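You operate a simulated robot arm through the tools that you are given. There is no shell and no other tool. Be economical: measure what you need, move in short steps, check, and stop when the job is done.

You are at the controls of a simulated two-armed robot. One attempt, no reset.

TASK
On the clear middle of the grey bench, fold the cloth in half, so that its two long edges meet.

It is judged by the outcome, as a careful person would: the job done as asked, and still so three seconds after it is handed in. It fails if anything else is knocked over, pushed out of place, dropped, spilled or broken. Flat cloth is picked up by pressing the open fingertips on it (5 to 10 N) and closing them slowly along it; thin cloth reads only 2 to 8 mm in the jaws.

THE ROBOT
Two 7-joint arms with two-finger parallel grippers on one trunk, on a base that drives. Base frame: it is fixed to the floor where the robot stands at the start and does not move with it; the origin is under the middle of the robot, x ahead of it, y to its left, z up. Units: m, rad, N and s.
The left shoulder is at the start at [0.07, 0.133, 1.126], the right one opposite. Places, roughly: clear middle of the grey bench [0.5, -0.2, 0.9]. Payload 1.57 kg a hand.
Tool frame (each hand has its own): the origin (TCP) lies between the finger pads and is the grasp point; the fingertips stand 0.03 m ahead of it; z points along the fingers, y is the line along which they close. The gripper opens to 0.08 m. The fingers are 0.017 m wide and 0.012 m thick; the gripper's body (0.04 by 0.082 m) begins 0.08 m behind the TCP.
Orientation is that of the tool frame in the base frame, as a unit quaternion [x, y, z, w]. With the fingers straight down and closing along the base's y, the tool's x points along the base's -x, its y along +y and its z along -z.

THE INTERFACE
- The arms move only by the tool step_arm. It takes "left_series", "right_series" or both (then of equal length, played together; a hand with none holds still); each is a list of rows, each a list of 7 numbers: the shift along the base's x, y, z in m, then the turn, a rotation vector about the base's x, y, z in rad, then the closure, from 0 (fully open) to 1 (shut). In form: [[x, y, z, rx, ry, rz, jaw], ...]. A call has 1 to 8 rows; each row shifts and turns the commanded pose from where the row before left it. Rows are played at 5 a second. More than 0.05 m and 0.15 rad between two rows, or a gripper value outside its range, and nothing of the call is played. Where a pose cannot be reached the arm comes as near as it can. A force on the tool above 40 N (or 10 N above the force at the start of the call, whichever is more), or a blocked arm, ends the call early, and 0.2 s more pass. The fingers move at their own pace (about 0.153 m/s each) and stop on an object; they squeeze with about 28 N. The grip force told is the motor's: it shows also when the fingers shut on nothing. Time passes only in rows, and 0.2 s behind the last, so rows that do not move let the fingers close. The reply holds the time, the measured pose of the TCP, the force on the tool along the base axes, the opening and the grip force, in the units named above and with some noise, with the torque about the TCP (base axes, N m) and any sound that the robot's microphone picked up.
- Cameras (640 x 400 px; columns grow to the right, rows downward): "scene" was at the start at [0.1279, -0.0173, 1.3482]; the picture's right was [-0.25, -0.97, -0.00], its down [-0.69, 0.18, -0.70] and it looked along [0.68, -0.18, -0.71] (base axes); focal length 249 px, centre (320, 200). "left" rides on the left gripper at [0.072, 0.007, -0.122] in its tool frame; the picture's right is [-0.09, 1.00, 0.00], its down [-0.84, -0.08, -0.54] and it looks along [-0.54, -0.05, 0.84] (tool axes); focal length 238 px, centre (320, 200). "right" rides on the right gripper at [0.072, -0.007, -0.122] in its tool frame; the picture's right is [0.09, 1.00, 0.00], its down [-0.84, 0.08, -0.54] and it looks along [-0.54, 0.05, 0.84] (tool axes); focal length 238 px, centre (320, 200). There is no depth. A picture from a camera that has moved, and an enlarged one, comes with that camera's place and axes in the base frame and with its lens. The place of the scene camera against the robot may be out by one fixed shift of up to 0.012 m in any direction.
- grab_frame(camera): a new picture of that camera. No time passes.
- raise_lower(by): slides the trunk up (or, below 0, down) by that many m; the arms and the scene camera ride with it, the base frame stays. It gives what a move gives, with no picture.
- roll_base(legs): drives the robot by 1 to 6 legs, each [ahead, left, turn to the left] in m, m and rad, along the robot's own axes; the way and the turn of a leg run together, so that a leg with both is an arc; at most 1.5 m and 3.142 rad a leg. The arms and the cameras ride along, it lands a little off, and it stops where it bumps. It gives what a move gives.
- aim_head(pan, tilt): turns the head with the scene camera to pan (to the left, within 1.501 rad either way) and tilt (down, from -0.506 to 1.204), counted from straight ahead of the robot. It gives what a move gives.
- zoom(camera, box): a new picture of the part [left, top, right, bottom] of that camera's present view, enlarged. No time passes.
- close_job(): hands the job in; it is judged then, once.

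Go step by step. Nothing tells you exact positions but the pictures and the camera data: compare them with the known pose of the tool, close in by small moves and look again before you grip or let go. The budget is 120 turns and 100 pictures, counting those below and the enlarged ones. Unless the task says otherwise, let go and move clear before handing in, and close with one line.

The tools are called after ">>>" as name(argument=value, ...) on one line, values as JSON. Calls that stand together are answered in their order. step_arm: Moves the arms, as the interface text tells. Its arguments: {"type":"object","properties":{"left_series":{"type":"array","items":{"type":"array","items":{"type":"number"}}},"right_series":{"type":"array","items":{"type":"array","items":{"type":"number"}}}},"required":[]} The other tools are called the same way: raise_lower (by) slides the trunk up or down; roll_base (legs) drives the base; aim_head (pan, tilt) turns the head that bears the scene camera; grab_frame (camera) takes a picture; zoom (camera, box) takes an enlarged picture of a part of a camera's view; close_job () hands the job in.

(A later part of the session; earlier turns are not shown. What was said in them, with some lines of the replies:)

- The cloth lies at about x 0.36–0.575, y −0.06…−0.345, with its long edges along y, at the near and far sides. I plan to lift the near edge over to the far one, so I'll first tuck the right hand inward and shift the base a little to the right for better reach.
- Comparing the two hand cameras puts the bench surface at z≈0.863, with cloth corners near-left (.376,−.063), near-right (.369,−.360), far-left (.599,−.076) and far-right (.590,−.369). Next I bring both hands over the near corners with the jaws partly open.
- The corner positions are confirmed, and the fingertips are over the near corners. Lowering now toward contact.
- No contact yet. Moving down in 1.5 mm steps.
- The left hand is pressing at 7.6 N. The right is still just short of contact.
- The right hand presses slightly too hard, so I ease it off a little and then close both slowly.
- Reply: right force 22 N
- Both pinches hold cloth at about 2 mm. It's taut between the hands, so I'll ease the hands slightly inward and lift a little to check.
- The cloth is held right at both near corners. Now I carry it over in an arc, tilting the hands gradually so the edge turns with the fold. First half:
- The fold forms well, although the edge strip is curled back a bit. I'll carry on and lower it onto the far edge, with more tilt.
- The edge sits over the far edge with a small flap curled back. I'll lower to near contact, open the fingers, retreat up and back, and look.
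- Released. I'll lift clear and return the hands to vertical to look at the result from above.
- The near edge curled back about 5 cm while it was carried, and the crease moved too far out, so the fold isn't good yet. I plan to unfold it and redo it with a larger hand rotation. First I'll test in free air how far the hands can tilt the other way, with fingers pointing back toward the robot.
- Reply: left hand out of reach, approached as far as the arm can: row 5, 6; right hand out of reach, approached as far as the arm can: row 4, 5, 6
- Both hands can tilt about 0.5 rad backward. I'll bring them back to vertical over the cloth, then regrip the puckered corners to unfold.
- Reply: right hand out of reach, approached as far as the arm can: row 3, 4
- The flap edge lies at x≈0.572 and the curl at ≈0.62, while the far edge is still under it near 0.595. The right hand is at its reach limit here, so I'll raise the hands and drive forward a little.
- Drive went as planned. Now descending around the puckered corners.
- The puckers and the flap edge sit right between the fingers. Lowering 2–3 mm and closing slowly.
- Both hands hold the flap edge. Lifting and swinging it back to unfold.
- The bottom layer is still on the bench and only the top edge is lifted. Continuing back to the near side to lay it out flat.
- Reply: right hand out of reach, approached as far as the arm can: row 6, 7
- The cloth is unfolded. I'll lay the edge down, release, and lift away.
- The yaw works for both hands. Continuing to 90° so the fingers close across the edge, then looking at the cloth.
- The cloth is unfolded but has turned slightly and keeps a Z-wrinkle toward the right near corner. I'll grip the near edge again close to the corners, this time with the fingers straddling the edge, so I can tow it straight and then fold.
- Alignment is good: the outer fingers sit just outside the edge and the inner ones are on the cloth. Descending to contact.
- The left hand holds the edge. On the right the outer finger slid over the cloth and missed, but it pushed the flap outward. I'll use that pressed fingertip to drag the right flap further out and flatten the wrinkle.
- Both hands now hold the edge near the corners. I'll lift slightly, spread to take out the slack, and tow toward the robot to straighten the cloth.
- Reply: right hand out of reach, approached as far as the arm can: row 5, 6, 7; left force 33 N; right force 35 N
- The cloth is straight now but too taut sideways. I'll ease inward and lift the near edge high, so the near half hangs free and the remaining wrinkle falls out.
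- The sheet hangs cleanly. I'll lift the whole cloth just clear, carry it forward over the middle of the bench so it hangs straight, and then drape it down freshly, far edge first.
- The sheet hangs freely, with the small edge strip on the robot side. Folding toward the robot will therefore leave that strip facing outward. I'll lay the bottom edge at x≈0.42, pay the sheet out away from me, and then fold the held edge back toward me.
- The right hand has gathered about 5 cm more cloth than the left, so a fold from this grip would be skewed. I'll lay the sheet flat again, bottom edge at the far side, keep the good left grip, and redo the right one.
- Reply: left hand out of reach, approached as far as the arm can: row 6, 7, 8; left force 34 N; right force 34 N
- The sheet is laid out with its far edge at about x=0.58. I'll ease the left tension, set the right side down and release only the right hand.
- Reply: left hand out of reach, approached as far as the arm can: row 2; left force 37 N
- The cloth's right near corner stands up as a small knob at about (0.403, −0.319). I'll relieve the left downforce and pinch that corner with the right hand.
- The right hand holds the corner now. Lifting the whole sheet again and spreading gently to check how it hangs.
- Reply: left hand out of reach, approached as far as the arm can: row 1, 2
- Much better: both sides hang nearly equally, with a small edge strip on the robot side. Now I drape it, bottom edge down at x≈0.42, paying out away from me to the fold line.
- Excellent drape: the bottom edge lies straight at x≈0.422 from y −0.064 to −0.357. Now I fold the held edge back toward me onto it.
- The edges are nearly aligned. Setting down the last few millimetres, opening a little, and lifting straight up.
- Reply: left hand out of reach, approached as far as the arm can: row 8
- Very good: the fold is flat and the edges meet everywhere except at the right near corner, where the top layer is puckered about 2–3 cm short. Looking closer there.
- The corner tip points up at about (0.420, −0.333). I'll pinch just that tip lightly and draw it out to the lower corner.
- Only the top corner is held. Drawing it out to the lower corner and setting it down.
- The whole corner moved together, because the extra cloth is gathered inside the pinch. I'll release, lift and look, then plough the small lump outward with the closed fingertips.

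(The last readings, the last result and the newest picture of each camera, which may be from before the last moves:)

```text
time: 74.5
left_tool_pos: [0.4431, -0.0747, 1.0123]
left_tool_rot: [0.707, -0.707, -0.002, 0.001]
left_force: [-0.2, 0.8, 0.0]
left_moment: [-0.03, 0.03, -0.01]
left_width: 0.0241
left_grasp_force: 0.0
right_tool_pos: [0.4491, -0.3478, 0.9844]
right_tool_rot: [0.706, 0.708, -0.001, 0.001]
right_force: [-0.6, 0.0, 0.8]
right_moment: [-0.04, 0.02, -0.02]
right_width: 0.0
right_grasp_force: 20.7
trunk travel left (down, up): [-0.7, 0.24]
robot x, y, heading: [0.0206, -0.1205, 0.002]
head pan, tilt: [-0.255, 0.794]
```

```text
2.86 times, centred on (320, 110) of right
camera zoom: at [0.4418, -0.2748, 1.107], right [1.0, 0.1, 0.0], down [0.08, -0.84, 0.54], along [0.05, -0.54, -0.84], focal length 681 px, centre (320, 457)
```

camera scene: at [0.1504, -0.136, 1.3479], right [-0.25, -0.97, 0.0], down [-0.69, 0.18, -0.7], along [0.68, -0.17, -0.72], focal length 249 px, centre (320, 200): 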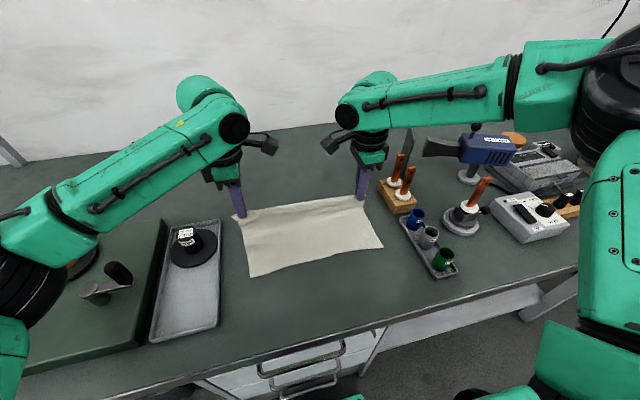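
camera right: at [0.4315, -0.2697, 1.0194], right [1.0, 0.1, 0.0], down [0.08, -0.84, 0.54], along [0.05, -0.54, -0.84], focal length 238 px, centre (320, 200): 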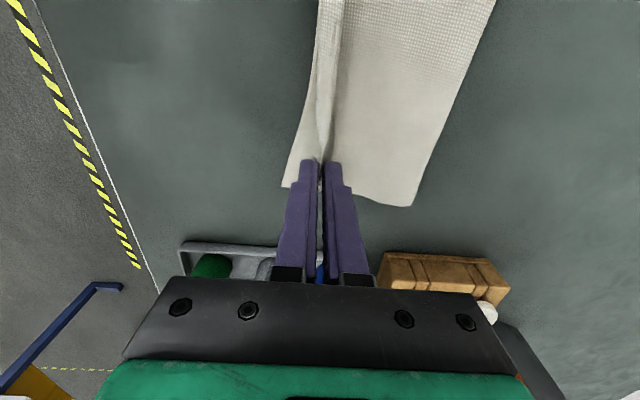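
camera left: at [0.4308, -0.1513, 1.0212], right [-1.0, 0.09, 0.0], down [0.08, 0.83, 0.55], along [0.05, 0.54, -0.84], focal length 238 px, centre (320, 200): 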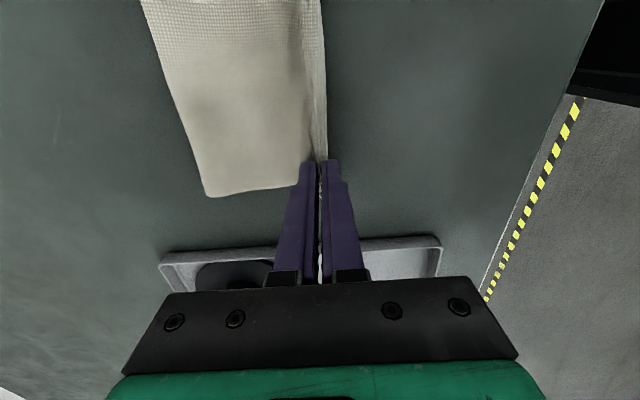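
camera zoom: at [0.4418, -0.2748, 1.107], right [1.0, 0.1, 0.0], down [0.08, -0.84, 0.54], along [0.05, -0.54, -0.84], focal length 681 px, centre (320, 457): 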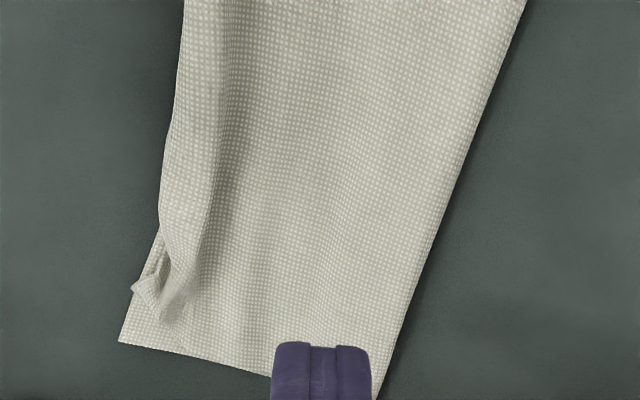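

Progress: the corner is now only about 2 cm short along y. One more plough stroke, straight outward along −y and slightly lower.

>>> step_arm(right_series=[[-0.03, 0.01, -0.02, 0, 0, 0, 1], [-0.024, 0.007, -0.03, 0, 0, 0, 1], [0, 0, -0.0395, 0, 0, 0, 1], [0, -0.009, 0, 0, 0, 0, 1], [0, -0.009, 0, 0, 0, 0, 1], [0, -0.009, 0, 0, 0, 0, 1], [0, -0.009, 0, 0, 0, 0, 1], [0, -0.009, 0, 0, 0, 0, 1]])

>>> step_arm(right_series=[[0, -0.007, 0, 0, 0, 0, 1], [0, 0, 0.03, 0, 0, 0, 1], [0.03, 0.02, 0.03, 0, 0, 0, 1], [0.02, 0.02, 0.03, 0, 0, 0, 1]])

>>> grab_frame(camera="right")

```text
time: 76.3
left_tool_pos: [0.4416, -0.0768, 1.0135]
left_tool_rot: [-0.707, 0.707, 0.001, 0.001]
left_force: [-0.2, -0.1, -0.6]
left_moment: [0.0, -0.01, 0.0]
left_width: 0.024
left_grasp_force: 0.0
right_tool_pos: [0.3949, -0.3764, 0.8961]
right_tool_rot: [0.705, 0.709, -0.001, 0.0]
right_force: [0.2, -0.3, 0.7]
right_moment: [0.02, -0.03, -0.02]
right_width: 0.0
right_grasp_force: 20.7
trunk travel left (down, up): [-0.7, 0.24]
robot x, y, heading: [0.0157, -0.1191, -0.001]
head pan, tilt: [-0.255, 0.794]
```

```text
time: 77.3
left_tool_pos: [0.4432, -0.075, 1.0118]
left_tool_rot: [-0.707, 0.708, 0.001, 0.001]
left_force: [0.6, -0.3, -0.4]
left_moment: [-0.01, -0.02, -0.03]
left_width: 0.024
left_grasp_force: 0.0
right_tool_pos: [0.4435, -0.3424, 0.9884]
right_tool_rot: [0.706, 0.709, -0.001, 0.001]
right_force: [0.6, 1.0, 0.5]
right_moment: [-0.01, 0.01, -0.02]
right_width: 0.0
right_grasp_force: 20.7
trunk travel left (down, up): [-0.7, 0.24]
robot x, y, heading: [0.0188, -0.1173, -0.0]
head pan, tilt: [-0.255, 0.794]
```

```text
4 pictures are left
camera right: at [0.4374, -0.2705, 1.1098], right [1.0, 0.1, 0.0], down [0.08, -0.84, 0.54], along [0.05, -0.54, -0.84], focal length 238 px, centre (320, 200)
```

right: 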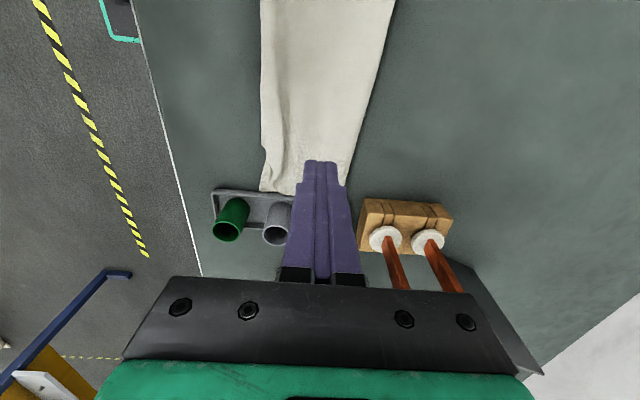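

>>> zoom(camera="right", box=[190, 0, 450, 210])

```text
1.90 times, centred on (320, 105) of right
camera zoom: at [0.4374, -0.2705, 1.1098], right [1.0, 0.1, 0.0], down [0.08, -0.84, 0.54], along [0.05, -0.54, -0.84], focal length 454 px, centre (320, 381)
```

zoom: 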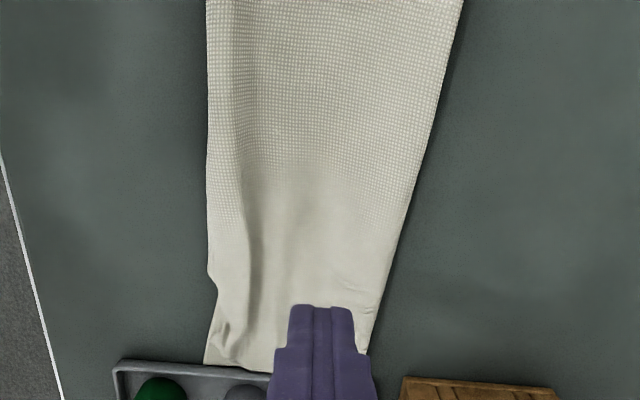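

The top layer now covers the lower one down to the right corner, with the tray untouched. I'll move both hands up and clear, then check the whole from the head camera.

>>> step_arm(right_series=[[0, 0.01, 0.04, 0, 0, 0, 1], [0, 0.01, 0.04, 0, 0, 0, 1], [0.03, -0.02, 0.03, 0, 0, 0, 1], [0.04, -0.02, 0, 0, 0, 0, 1], [0.03, -0.02, 0, 0, 0, 0, 1]], left_series=[[0, 0, 0.04, 0, 0, 0, 0.7], [0, 0.03, 0.04, 0, 0, 0, 0.7], [0.02, 0.03, 0.03, 0, 0, 0, 0.7], [0.03, 0.03, 0, 0, 0, 0, 0.7], [0.03, 0.02, 0, 0, 0, 0, 0.7]])

>>> zoom(camera="scene", box=[230, 180, 450, 300])

```text
time: 78.5
left_tool_pos: [0.5264, 0.0359, 1.1238]
left_tool_rot: [0.708, -0.706, -0.002, 0.0]
left_force: [-0.1, -0.2, -0.1]
left_moment: [-0.03, -0.02, 0.01]
left_width: 0.0237
left_grasp_force: 0.1
right_tool_pos: [0.5465, -0.3816, 1.0939]
right_tool_rot: [0.706, 0.708, -0.001, 0.0]
right_force: [0.7, 0.5, -0.2]
right_moment: [0.03, 0.05, -0.01]
right_width: 0.0002
right_grasp_force: 21.6
trunk travel left (down, up): [-0.7, 0.24]
robot x, y, heading: [0.018, -0.1174, 0.001]
head pan, tilt: [-0.255, 0.794]
```

```text
2.91 times, centred on (340, 240) of scene
camera zoom: at [0.1507, -0.1357, 1.3479], right [-0.25, -0.97, 0.0], down [-0.69, 0.18, -0.7], along [0.68, -0.17, -0.72], focal length 726 px, centre (262, 84)
```

zoom: 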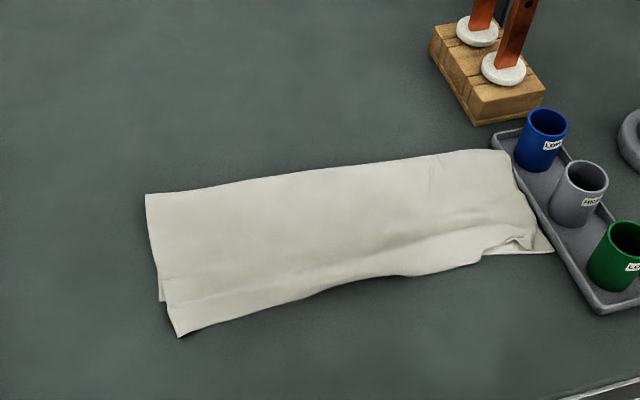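

The fold is good, but the cloth has drifted against the cup tray. I'll press lightly with both closed fingertips and slide the folded cloth back left, clear of the tray.

>>> step_arm(right_series=[[-0.025, 0, -0.01, 0, 0, 0, 1], [-0.03, 0.002, -0.01, 0, 0, 0, 1], [-0.03, 0.002, -0.02, 0, 0, 0, 1], [-0.026, 0.002, -0.03, 0, 0, 0, 1], [0, 0, -0.04, 0, 0, 0, 1], [0, 0, -0.04, 0, 0, 0, 1], [0, 0, -0.03, 0, 0, 0, 1], [0, 0, -0.01, 0, 0, 0, 1]], left_series=[[-0.02, -0.035, -0.01, 0, 0, 0, 1], [-0.02, -0.04, -0.01, 0, 0, 0, 1], [-0.02, -0.04, -0.02, 0, 0, 0, 1], [-0.02, -0.035, -0.025, 0, 0, 0, 1], [0, -0.036, -0.03, 0, 0, 0, 1], [0, 0, -0.045, 0, 0, 0, 1], [0, 0, -0.045, 0, 0, 0, 1], [0, 0, -0.035, 0, 0, 0, 1]])

```text
time: 80.3
left_tool_pos: [0.4449, -0.1499, 0.9014]
left_tool_rot: [0.708, -0.706, -0.002, -0.001]
left_force: [0.6, -1.0, 0.5]
left_moment: [0.0, 0.03, 0.04]
left_width: 0.0
left_grasp_force: 20.9
right_tool_pos: [0.4341, -0.379, 0.9043]
right_tool_rot: [0.706, 0.708, 0.0, 0.0]
right_force: [-0.9, 1.1, -0.6]
right_moment: [0.01, -0.01, -0.01]
right_width: 0.0001
right_grasp_force: 22.0
trunk travel left (down, up): [-0.7, 0.24]
robot x, y, heading: [0.021, -0.1187, 0.002]
head pan, tilt: [-0.255, 0.794]
```

>>> step_arm(right_series=[[0, 0, -0.005, 0, 0, 0, 1], [0, 0, -0.003, 0, 0, 0, 1], [0, 0, -0.002, 0, 0, 0, 1]], left_series=[[0, 0, -0.004, 0, 0, 0, 1], [0, 0, -0.002, 0, 0, 0, 1], [0, 0, -0.0015, 0, 0, 0, 1]])

```text
time: 81.1
left_tool_pos: [0.4422, -0.1494, 0.8956]
left_tool_rot: [0.708, -0.706, -0.002, -0.002]
left_force: [-0.2, 0.4, 0.3]
left_moment: [0.0, 0.02, 0.0]
left_width: 0.0
left_grasp_force: 20.7
right_tool_pos: [0.4314, -0.3786, 0.8957]
right_tool_rot: [0.706, 0.708, 0.0, 0.001]
right_force: [0.0, -0.1, -0.3]
right_moment: [0.08, -0.01, -0.02]
right_width: 0.0
right_grasp_force: 20.9
trunk travel left (down, up): [-0.7, 0.24]
robot x, y, heading: [0.0253, -0.1213, 0.002]
head pan, tilt: [-0.255, 0.794]
```

>>> step_arm(right_series=[[0, 0, -0.0015, 0, 0, 0, 1], [0, 0, -0.001, 0, 0, 0, 1], [0, 0, -0.0005, 0, 0, 0, 1]], left_series=[[0, 0, -0.0015, 0, 0, 0, 1], [0, 0, -0.001, 0, 0, 0, 1], [0, 0, -0.0005, 0, 0, 0, 1]])

```text
time: 81.9
left_tool_pos: [0.442, -0.1492, 0.8925]
left_tool_rot: [0.707, -0.707, 0.0, -0.002]
left_force: [0.0, -0.3, 3.7]
left_moment: [0.01, 0.01, -0.02]
left_width: 0.0001
left_grasp_force: 21.4
right_tool_pos: [0.4327, -0.378, 0.8926]
right_tool_rot: [0.706, 0.709, 0.0, 0.0]
right_force: [0.1, -0.3, 0.1]
right_moment: [0.01, 0.01, -0.01]
right_width: 0.0
right_grasp_force: 20.9
trunk travel left (down, up): [-0.7, 0.24]
robot x, y, heading: [0.0208, -0.1188, 0.005]
head pan, tilt: [-0.255, 0.794]
```

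Left is in contact, right is almost there. A touch lower on each, then a slow slide left.

>>> step_arm(right_series=[[0, 0, -0.0008, 0, 0, 0, 1], [0, 0, -0.0006, 0, 0, 0, 1]], left_series=[[0, 0, -0.0003, 0, 0, 0, 1], [0, 0, -0.0001, 0, 0, 0, 1]])

```text
time: 82.5
left_tool_pos: [0.4404, -0.151, 0.8917]
left_tool_rot: [0.708, -0.706, 0.0, -0.002]
left_force: [2.2, 0.3, 5.3]
left_moment: [0.05, -0.09, 0.0]
left_width: 0.0001
left_grasp_force: 21.2
right_tool_pos: [0.4309, -0.3777, 0.8912]
right_tool_rot: [0.705, 0.709, 0.001, 0.0]
right_force: [0.8, 0.1, 5.4]
right_moment: [0.0, -0.03, -0.02]
right_width: 0.0002
right_grasp_force: 21.2
trunk travel left (down, up): [-0.7, 0.24]
robot x, y, heading: [0.0191, -0.1213, 0.002]
head pan, tilt: [-0.255, 0.794]
```

>>> step_arm(right_series=[[0, 0.006, 0, 0, 0, 0, 1], [0, 0.007, 0, 0, 0, 0, 1], [0, 0.007, 0, 0, 0, 0, 1], [0, 0.007, 0, 0, 0, 0, 1], [0, 0.007, 0, 0, 0, 0, 1], [0, 0.007, 0, 0, 0, 0, 1], [0, 0.007, 0, 0, 0, 0, 1], [0, 0, 0, 0, 0, 0, 1]], left_series=[[0, 0.006, 0, 0, 0, 0, 1], [0, 0.007, 0, 0, 0, 0, 1], [0, 0.007, 0, 0, 0, 0, 1], [0, 0.007, 0, 0, 0, 0, 1], [0, 0.007, 0, 0, 0, 0, 1], [0, 0.007, 0, 0, 0, 0, 1], [0, 0.007, 0, 0, 0, 0, 1], [0, 0, 0, 0, 0, 0, 1]])

>>> step_arm(right_series=[[0, 0, 0.005, 0, 0, 0, 1], [0, 0, 0.03, 0, 0, 0, 1], [0, 0, 0.04, 0, 0, 0, 1], [0, 0, 0.04, 0, 0, 0, 1], [0.02, -0.02, 0.04, 0, 0, 0, 1], [0.04, -0.02, 0.02, 0, 0, 0, 1], [0.04, -0.02, 0, 0, 0, 0, 1]], left_series=[[0, 0, 0.005, 0, 0, 0, 1], [0, 0, 0.03, 0, 0, 0, 1], [0, 0.02, 0.04, 0, 0, 0, 1], [0, 0.03, 0.04, 0, 0, 0, 1], [0.02, 0.04, 0.02, 0, 0, 0, 1], [0.03, 0.03, 0.02, 0, 0, 0, 1], [0.03, 0.03, 0, 0, 0, 0, 1]])

>>> zoom(camera="scene", box=[220, 180, 460, 300])

```text
time: 84.3
left_tool_pos: [0.4398, -0.1021, 0.8925]
left_tool_rot: [0.708, -0.706, 0.0, -0.003]
left_force: [0.5, -2.1, 10.5]
left_moment: [0.04, 0.04, -0.01]
left_width: 0.0
left_grasp_force: 21.2
right_tool_pos: [0.4302, -0.329, 0.8919]
right_tool_rot: [0.706, 0.708, 0.002, 0.001]
right_force: [1.3, -2.9, 14.9]
right_moment: [-0.02, 0.0, 0.0]
right_width: 0.0
right_grasp_force: 21.2
trunk travel left (down, up): [-0.7, 0.24]
robot x, y, heading: [0.0201, -0.1192, 0.001]
head pan, tilt: [-0.255, 0.794]
```

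```text
time: 85.9
left_tool_pos: [0.5234, 0.0485, 1.0444]
left_tool_rot: [0.707, -0.707, -0.002, 0.001]
left_force: [0.3, 0.8, -0.1]
left_moment: [0.01, 0.08, -0.01]
left_width: 0.0001
left_grasp_force: 21.3
right_tool_pos: [0.5355, -0.3881, 1.0661]
right_tool_rot: [0.706, 0.709, -0.002, -0.002]
right_force: [1.0, -0.3, -0.5]
right_moment: [0.02, 0.07, 0.05]
right_width: 0.0
right_grasp_force: 21.4
trunk travel left (down, up): [-0.7, 0.24]
robot x, y, heading: [0.0208, -0.1203, 0.004]
head pan, tilt: [-0.255, 0.794]
```

```text
2.67 times, centred on (340, 240) of scene
camera zoom: at [0.152, -0.135, 1.3477], right [-0.25, -0.97, 0.0], down [-0.69, 0.18, -0.7], along [0.68, -0.17, -0.72], focal length 665 px, centre (267, 93)
```

zoom: 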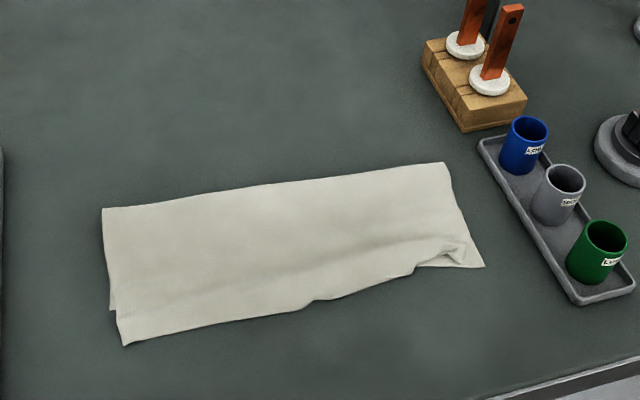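

The folded cloth is clear of everything. Only the right near corner of the top layer is still about 2 cm short, so I'll anchor the left end with the left fingertips and make one more gentle outward stroke on that corner.

>>> step_arm(right_series=[[-0.03, 0.01, 0, 0, 0, 0, 1], [-0.035, 0.016, 0, 0, 0, 0, 1], [-0.035, 0.016, -0.02, 0, 0, 0, 1], [-0.03, 0.014, -0.03, 0, 0, 0, 1], [0, 0, -0.04, 0, 0, 0, 1], [0, 0, -0.04, 0, 0, 0, 1], [0, 0, -0.03, 0, 0, 0, 1]], left_series=[[-0.02, -0.035, 0, 0, 0, 0, 1], [-0.02, -0.04, 0, 0, 0, 0, 1], [-0.02, -0.04, -0.02, 0, 0, 0, 1], [0, -0.04, -0.03, 0, 0, 0, 1], [0, -0.008, -0.04, 0, 0, 0, 1], [0, 0, -0.04, 0, 0, 0, 1], [0, 0, -0.018, 0, 0, 0, 1]])

>>> step_arm(left_series=[[0, 0, -0.002, 0, 0, 0, 1], [0, 0, -0.0015, 0, 0, 0, 1], [0, 0, -0.001, 0, 0, 0, 1]])

```text
time: 87.5
left_tool_pos: [0.4616, -0.1147, 0.8981]
left_tool_rot: [0.708, -0.707, -0.002, -0.001]
left_force: [-0.3, -0.3, -0.2]
left_moment: [-0.01, 0.01, 0.02]
left_width: 0.0
left_grasp_force: 21.2
right_tool_pos: [0.4026, -0.3331, 0.9059]
right_tool_rot: [0.706, 0.708, -0.001, 0.001]
right_force: [-0.3, 0.8, 0.0]
right_moment: [-0.02, 0.02, -0.01]
right_width: 0.0
right_grasp_force: 21.6
trunk travel left (down, up): [-0.7, 0.24]
robot x, y, heading: [0.0205, -0.12, 0.004]
head pan, tilt: [-0.255, 0.794]
```

```text
time: 88.3
left_tool_pos: [0.4624, -0.1156, 0.8944]
left_tool_rot: [0.708, -0.706, -0.001, -0.002]
left_force: [-0.4, 0.0, 0.2]
left_moment: [-0.05, 0.03, -0.04]
left_width: 0.0001
left_grasp_force: 21.4
right_tool_pos: [0.4028, -0.3335, 0.9067]
right_tool_rot: [0.706, 0.708, -0.001, 0.0]
right_force: [0.3, 0.0, 0.0]
right_moment: [-0.03, 0.0, -0.02]
right_width: 0.0
right_grasp_force: 21.3
trunk travel left (down, up): [-0.7, 0.24]
robot x, y, heading: [0.0209, -0.1205, 0.005]
head pan, tilt: [-0.255, 0.794]
```

>>> step_arm(left_series=[[0, 0, -0.0015, 0, 0, 0, 1], [0, 0, -0.001, 0, 0, 0, 1], [0, 0, -0.0005, 0, 0, 0, 1]], right_series=[[0, 0, -0.006, 0, 0, 0, 1], [0, 0, -0.004, 0, 0, 0, 1], [0, 0, -0.001, 0, 0, 0, 1]])

```text
time: 89.1
left_tool_pos: [0.4616, -0.1158, 0.8917]
left_tool_rot: [0.708, -0.706, 0.0, -0.002]
left_force: [0.9, 1.8, 8.7]
left_moment: [0.05, -0.01, 0.01]
left_width: 0.0
left_grasp_force: 21.4
right_tool_pos: [0.4019, -0.3334, 0.8956]
right_tool_rot: [0.706, 0.708, 0.0, 0.0]
right_force: [0.6, -0.6, -0.4]
right_moment: [-0.02, -0.01, -0.03]
right_width: 0.0
right_grasp_force: 21.0
trunk travel left (down, up): [-0.7, 0.24]
robot x, y, heading: [0.0175, -0.1192, 0.003]
head pan, tilt: [-0.255, 0.794]
```

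Left anchors at 8.7 N and the right tip hovers at layer height. Stroking outward, then lifting both hands clear.

>>> step_arm(right_series=[[-0.002, -0.006, -0.001, 0, 0, 0, 1], [-0.002, -0.006, 0, 0, 0, 0, 1], [-0.003, -0.006, 0, 0, 0, 0, 1], [-0.003, -0.006, 0, 0, 0, 0, 1], [-0.003, -0.006, 0, 0, 0, 0, 1], [-0.002, -0.003, 0, 0, 0, 0, 1]])

>>> step_arm(right_series=[[0, 0, 0.01, 0, 0, 0, 1], [0, 0, 0.04, 0, 0, 0, 1], [0, 0, 0.04, 0, 0, 0, 1], [0.02, 0, 0.04, 0, 0, 0, 1], [0.04, -0.01, 0.04, 0, 0, 0, 1], [0.04, -0.01, 0.02, 0, 0, 0, 1], [0.03, -0.02, 0, 0, 0, 0, 1]], left_series=[[0, 0, 0.005, 0, 0, 0, 1], [0, 0, 0.04, 0, 0, 0, 1], [0, 0.02, 0.04, 0, 0, 0, 1], [0, 0.03, 0.04, 0, 0, 0, 1], [0.02, 0.04, 0.02, 0, 0, 0, 1], [0.03, 0.03, 0.02, 0, 0, 0, 1], [0.03, 0.03, 0, 0, 0, 0, 1]])

>>> zoom(camera="scene", box=[220, 180, 460, 300])

```text
time: 90.5
left_tool_pos: [0.4614, -0.1162, 0.8916]
left_tool_rot: [0.708, -0.706, 0.001, -0.003]
left_force: [3.0, -1.4, 16.1]
left_moment: [0.01, -0.09, 0.06]
left_width: 0.0
left_grasp_force: 21.7
right_tool_pos: [0.3846, -0.3668, 0.8939]
right_tool_rot: [0.706, 0.708, 0.001, 0.001]
right_force: [-0.3, 1.9, 2.5]
right_moment: [0.04, -0.03, -0.03]
right_width: 0.0001
right_grasp_force: 21.3
trunk travel left (down, up): [-0.7, 0.24]
robot x, y, heading: [0.0241, -0.1162, 0.0]
head pan, tilt: [-0.255, 0.794]
```

```text
refused: row 5 steps farther than a row can; nothing moved
```

```text
2.67 times, centred on (340, 240) of scene
camera zoom: at [0.1461, -0.135, 1.3485], right [-0.25, -0.97, 0.0], down [-0.69, 0.18, -0.7], along [0.68, -0.17, -0.71], focal length 665 px, centre (267, 93)
```

zoom: 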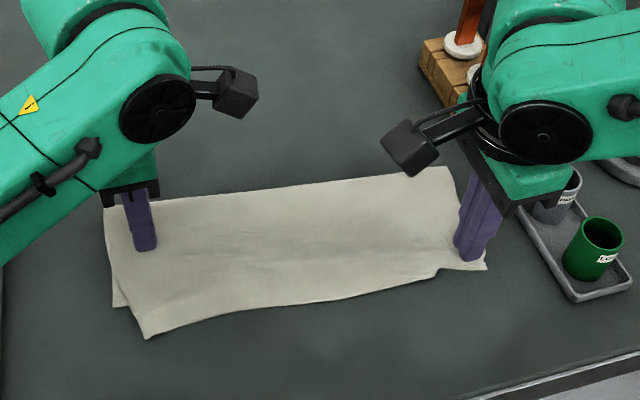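

The right corner is now closed up and the edges meet along the length. Lifting both hands straight up and clear.

>>> step_arm(right_series=[[0, 0, 0.01, 0, 0, 0, 1], [0, 0, 0.04, 0, 0, 0, 1], [0, 0, 0.04, 0, 0, 0, 1], [0, 0, 0.04, 0, 0, 0, 1], [0, 0, 0.04, 0, 0, 0, 1], [0, 0, 0, 0, 0, 0, 1]], left_series=[[0, 0, 0.01, 0, 0, 0, 1], [0, 0, 0.04, 0, 0, 0, 1], [0, 0, 0.04, 0, 0, 0, 1], [0, 0.02, 0.04, 0, 0, 0, 1], [0, 0.03, 0.03, 0, 0, 0, 1], [0, 0.0, 0.0, 0, 0, 0, 1]])

```text
time: 91.9
left_tool_pos: [0.4609, -0.0666, 1.0504]
left_tool_rot: [0.708, -0.707, -0.002, -0.002]
left_force: [0.9, 0.0, -1.4]
left_moment: [-0.01, 0.02, -0.01]
left_width: 0.0
left_grasp_force: 21.6
right_tool_pos: [0.3898, -0.3675, 1.0622]
right_tool_rot: [0.706, 0.708, -0.001, 0.0]
right_force: [1.1, -0.2, -0.5]
right_moment: [0.01, -0.01, -0.01]
right_width: 0.0001
right_grasp_force: 21.5
trunk travel left (down, up): [-0.7, 0.24]
robot x, y, heading: [0.0216, -0.1224, 0.006]
head pan, tilt: [-0.255, 0.794]
```

The cloth lies folded in half on the bench, clear of the other objects, and both hands are away. Handing in.

>>> close_job()

```text
The job is handed in.
```

The cloth is folded in half on the clear middle of the bench, with its long edges meeting along most of their length. In the last picture, taken before the hands lifted away, the layers were still about 1–2 cm out of line at the left end, with a small sliver of the lower layer showing at the right near corner. Nothing else on the bench looked moved or knocked over.
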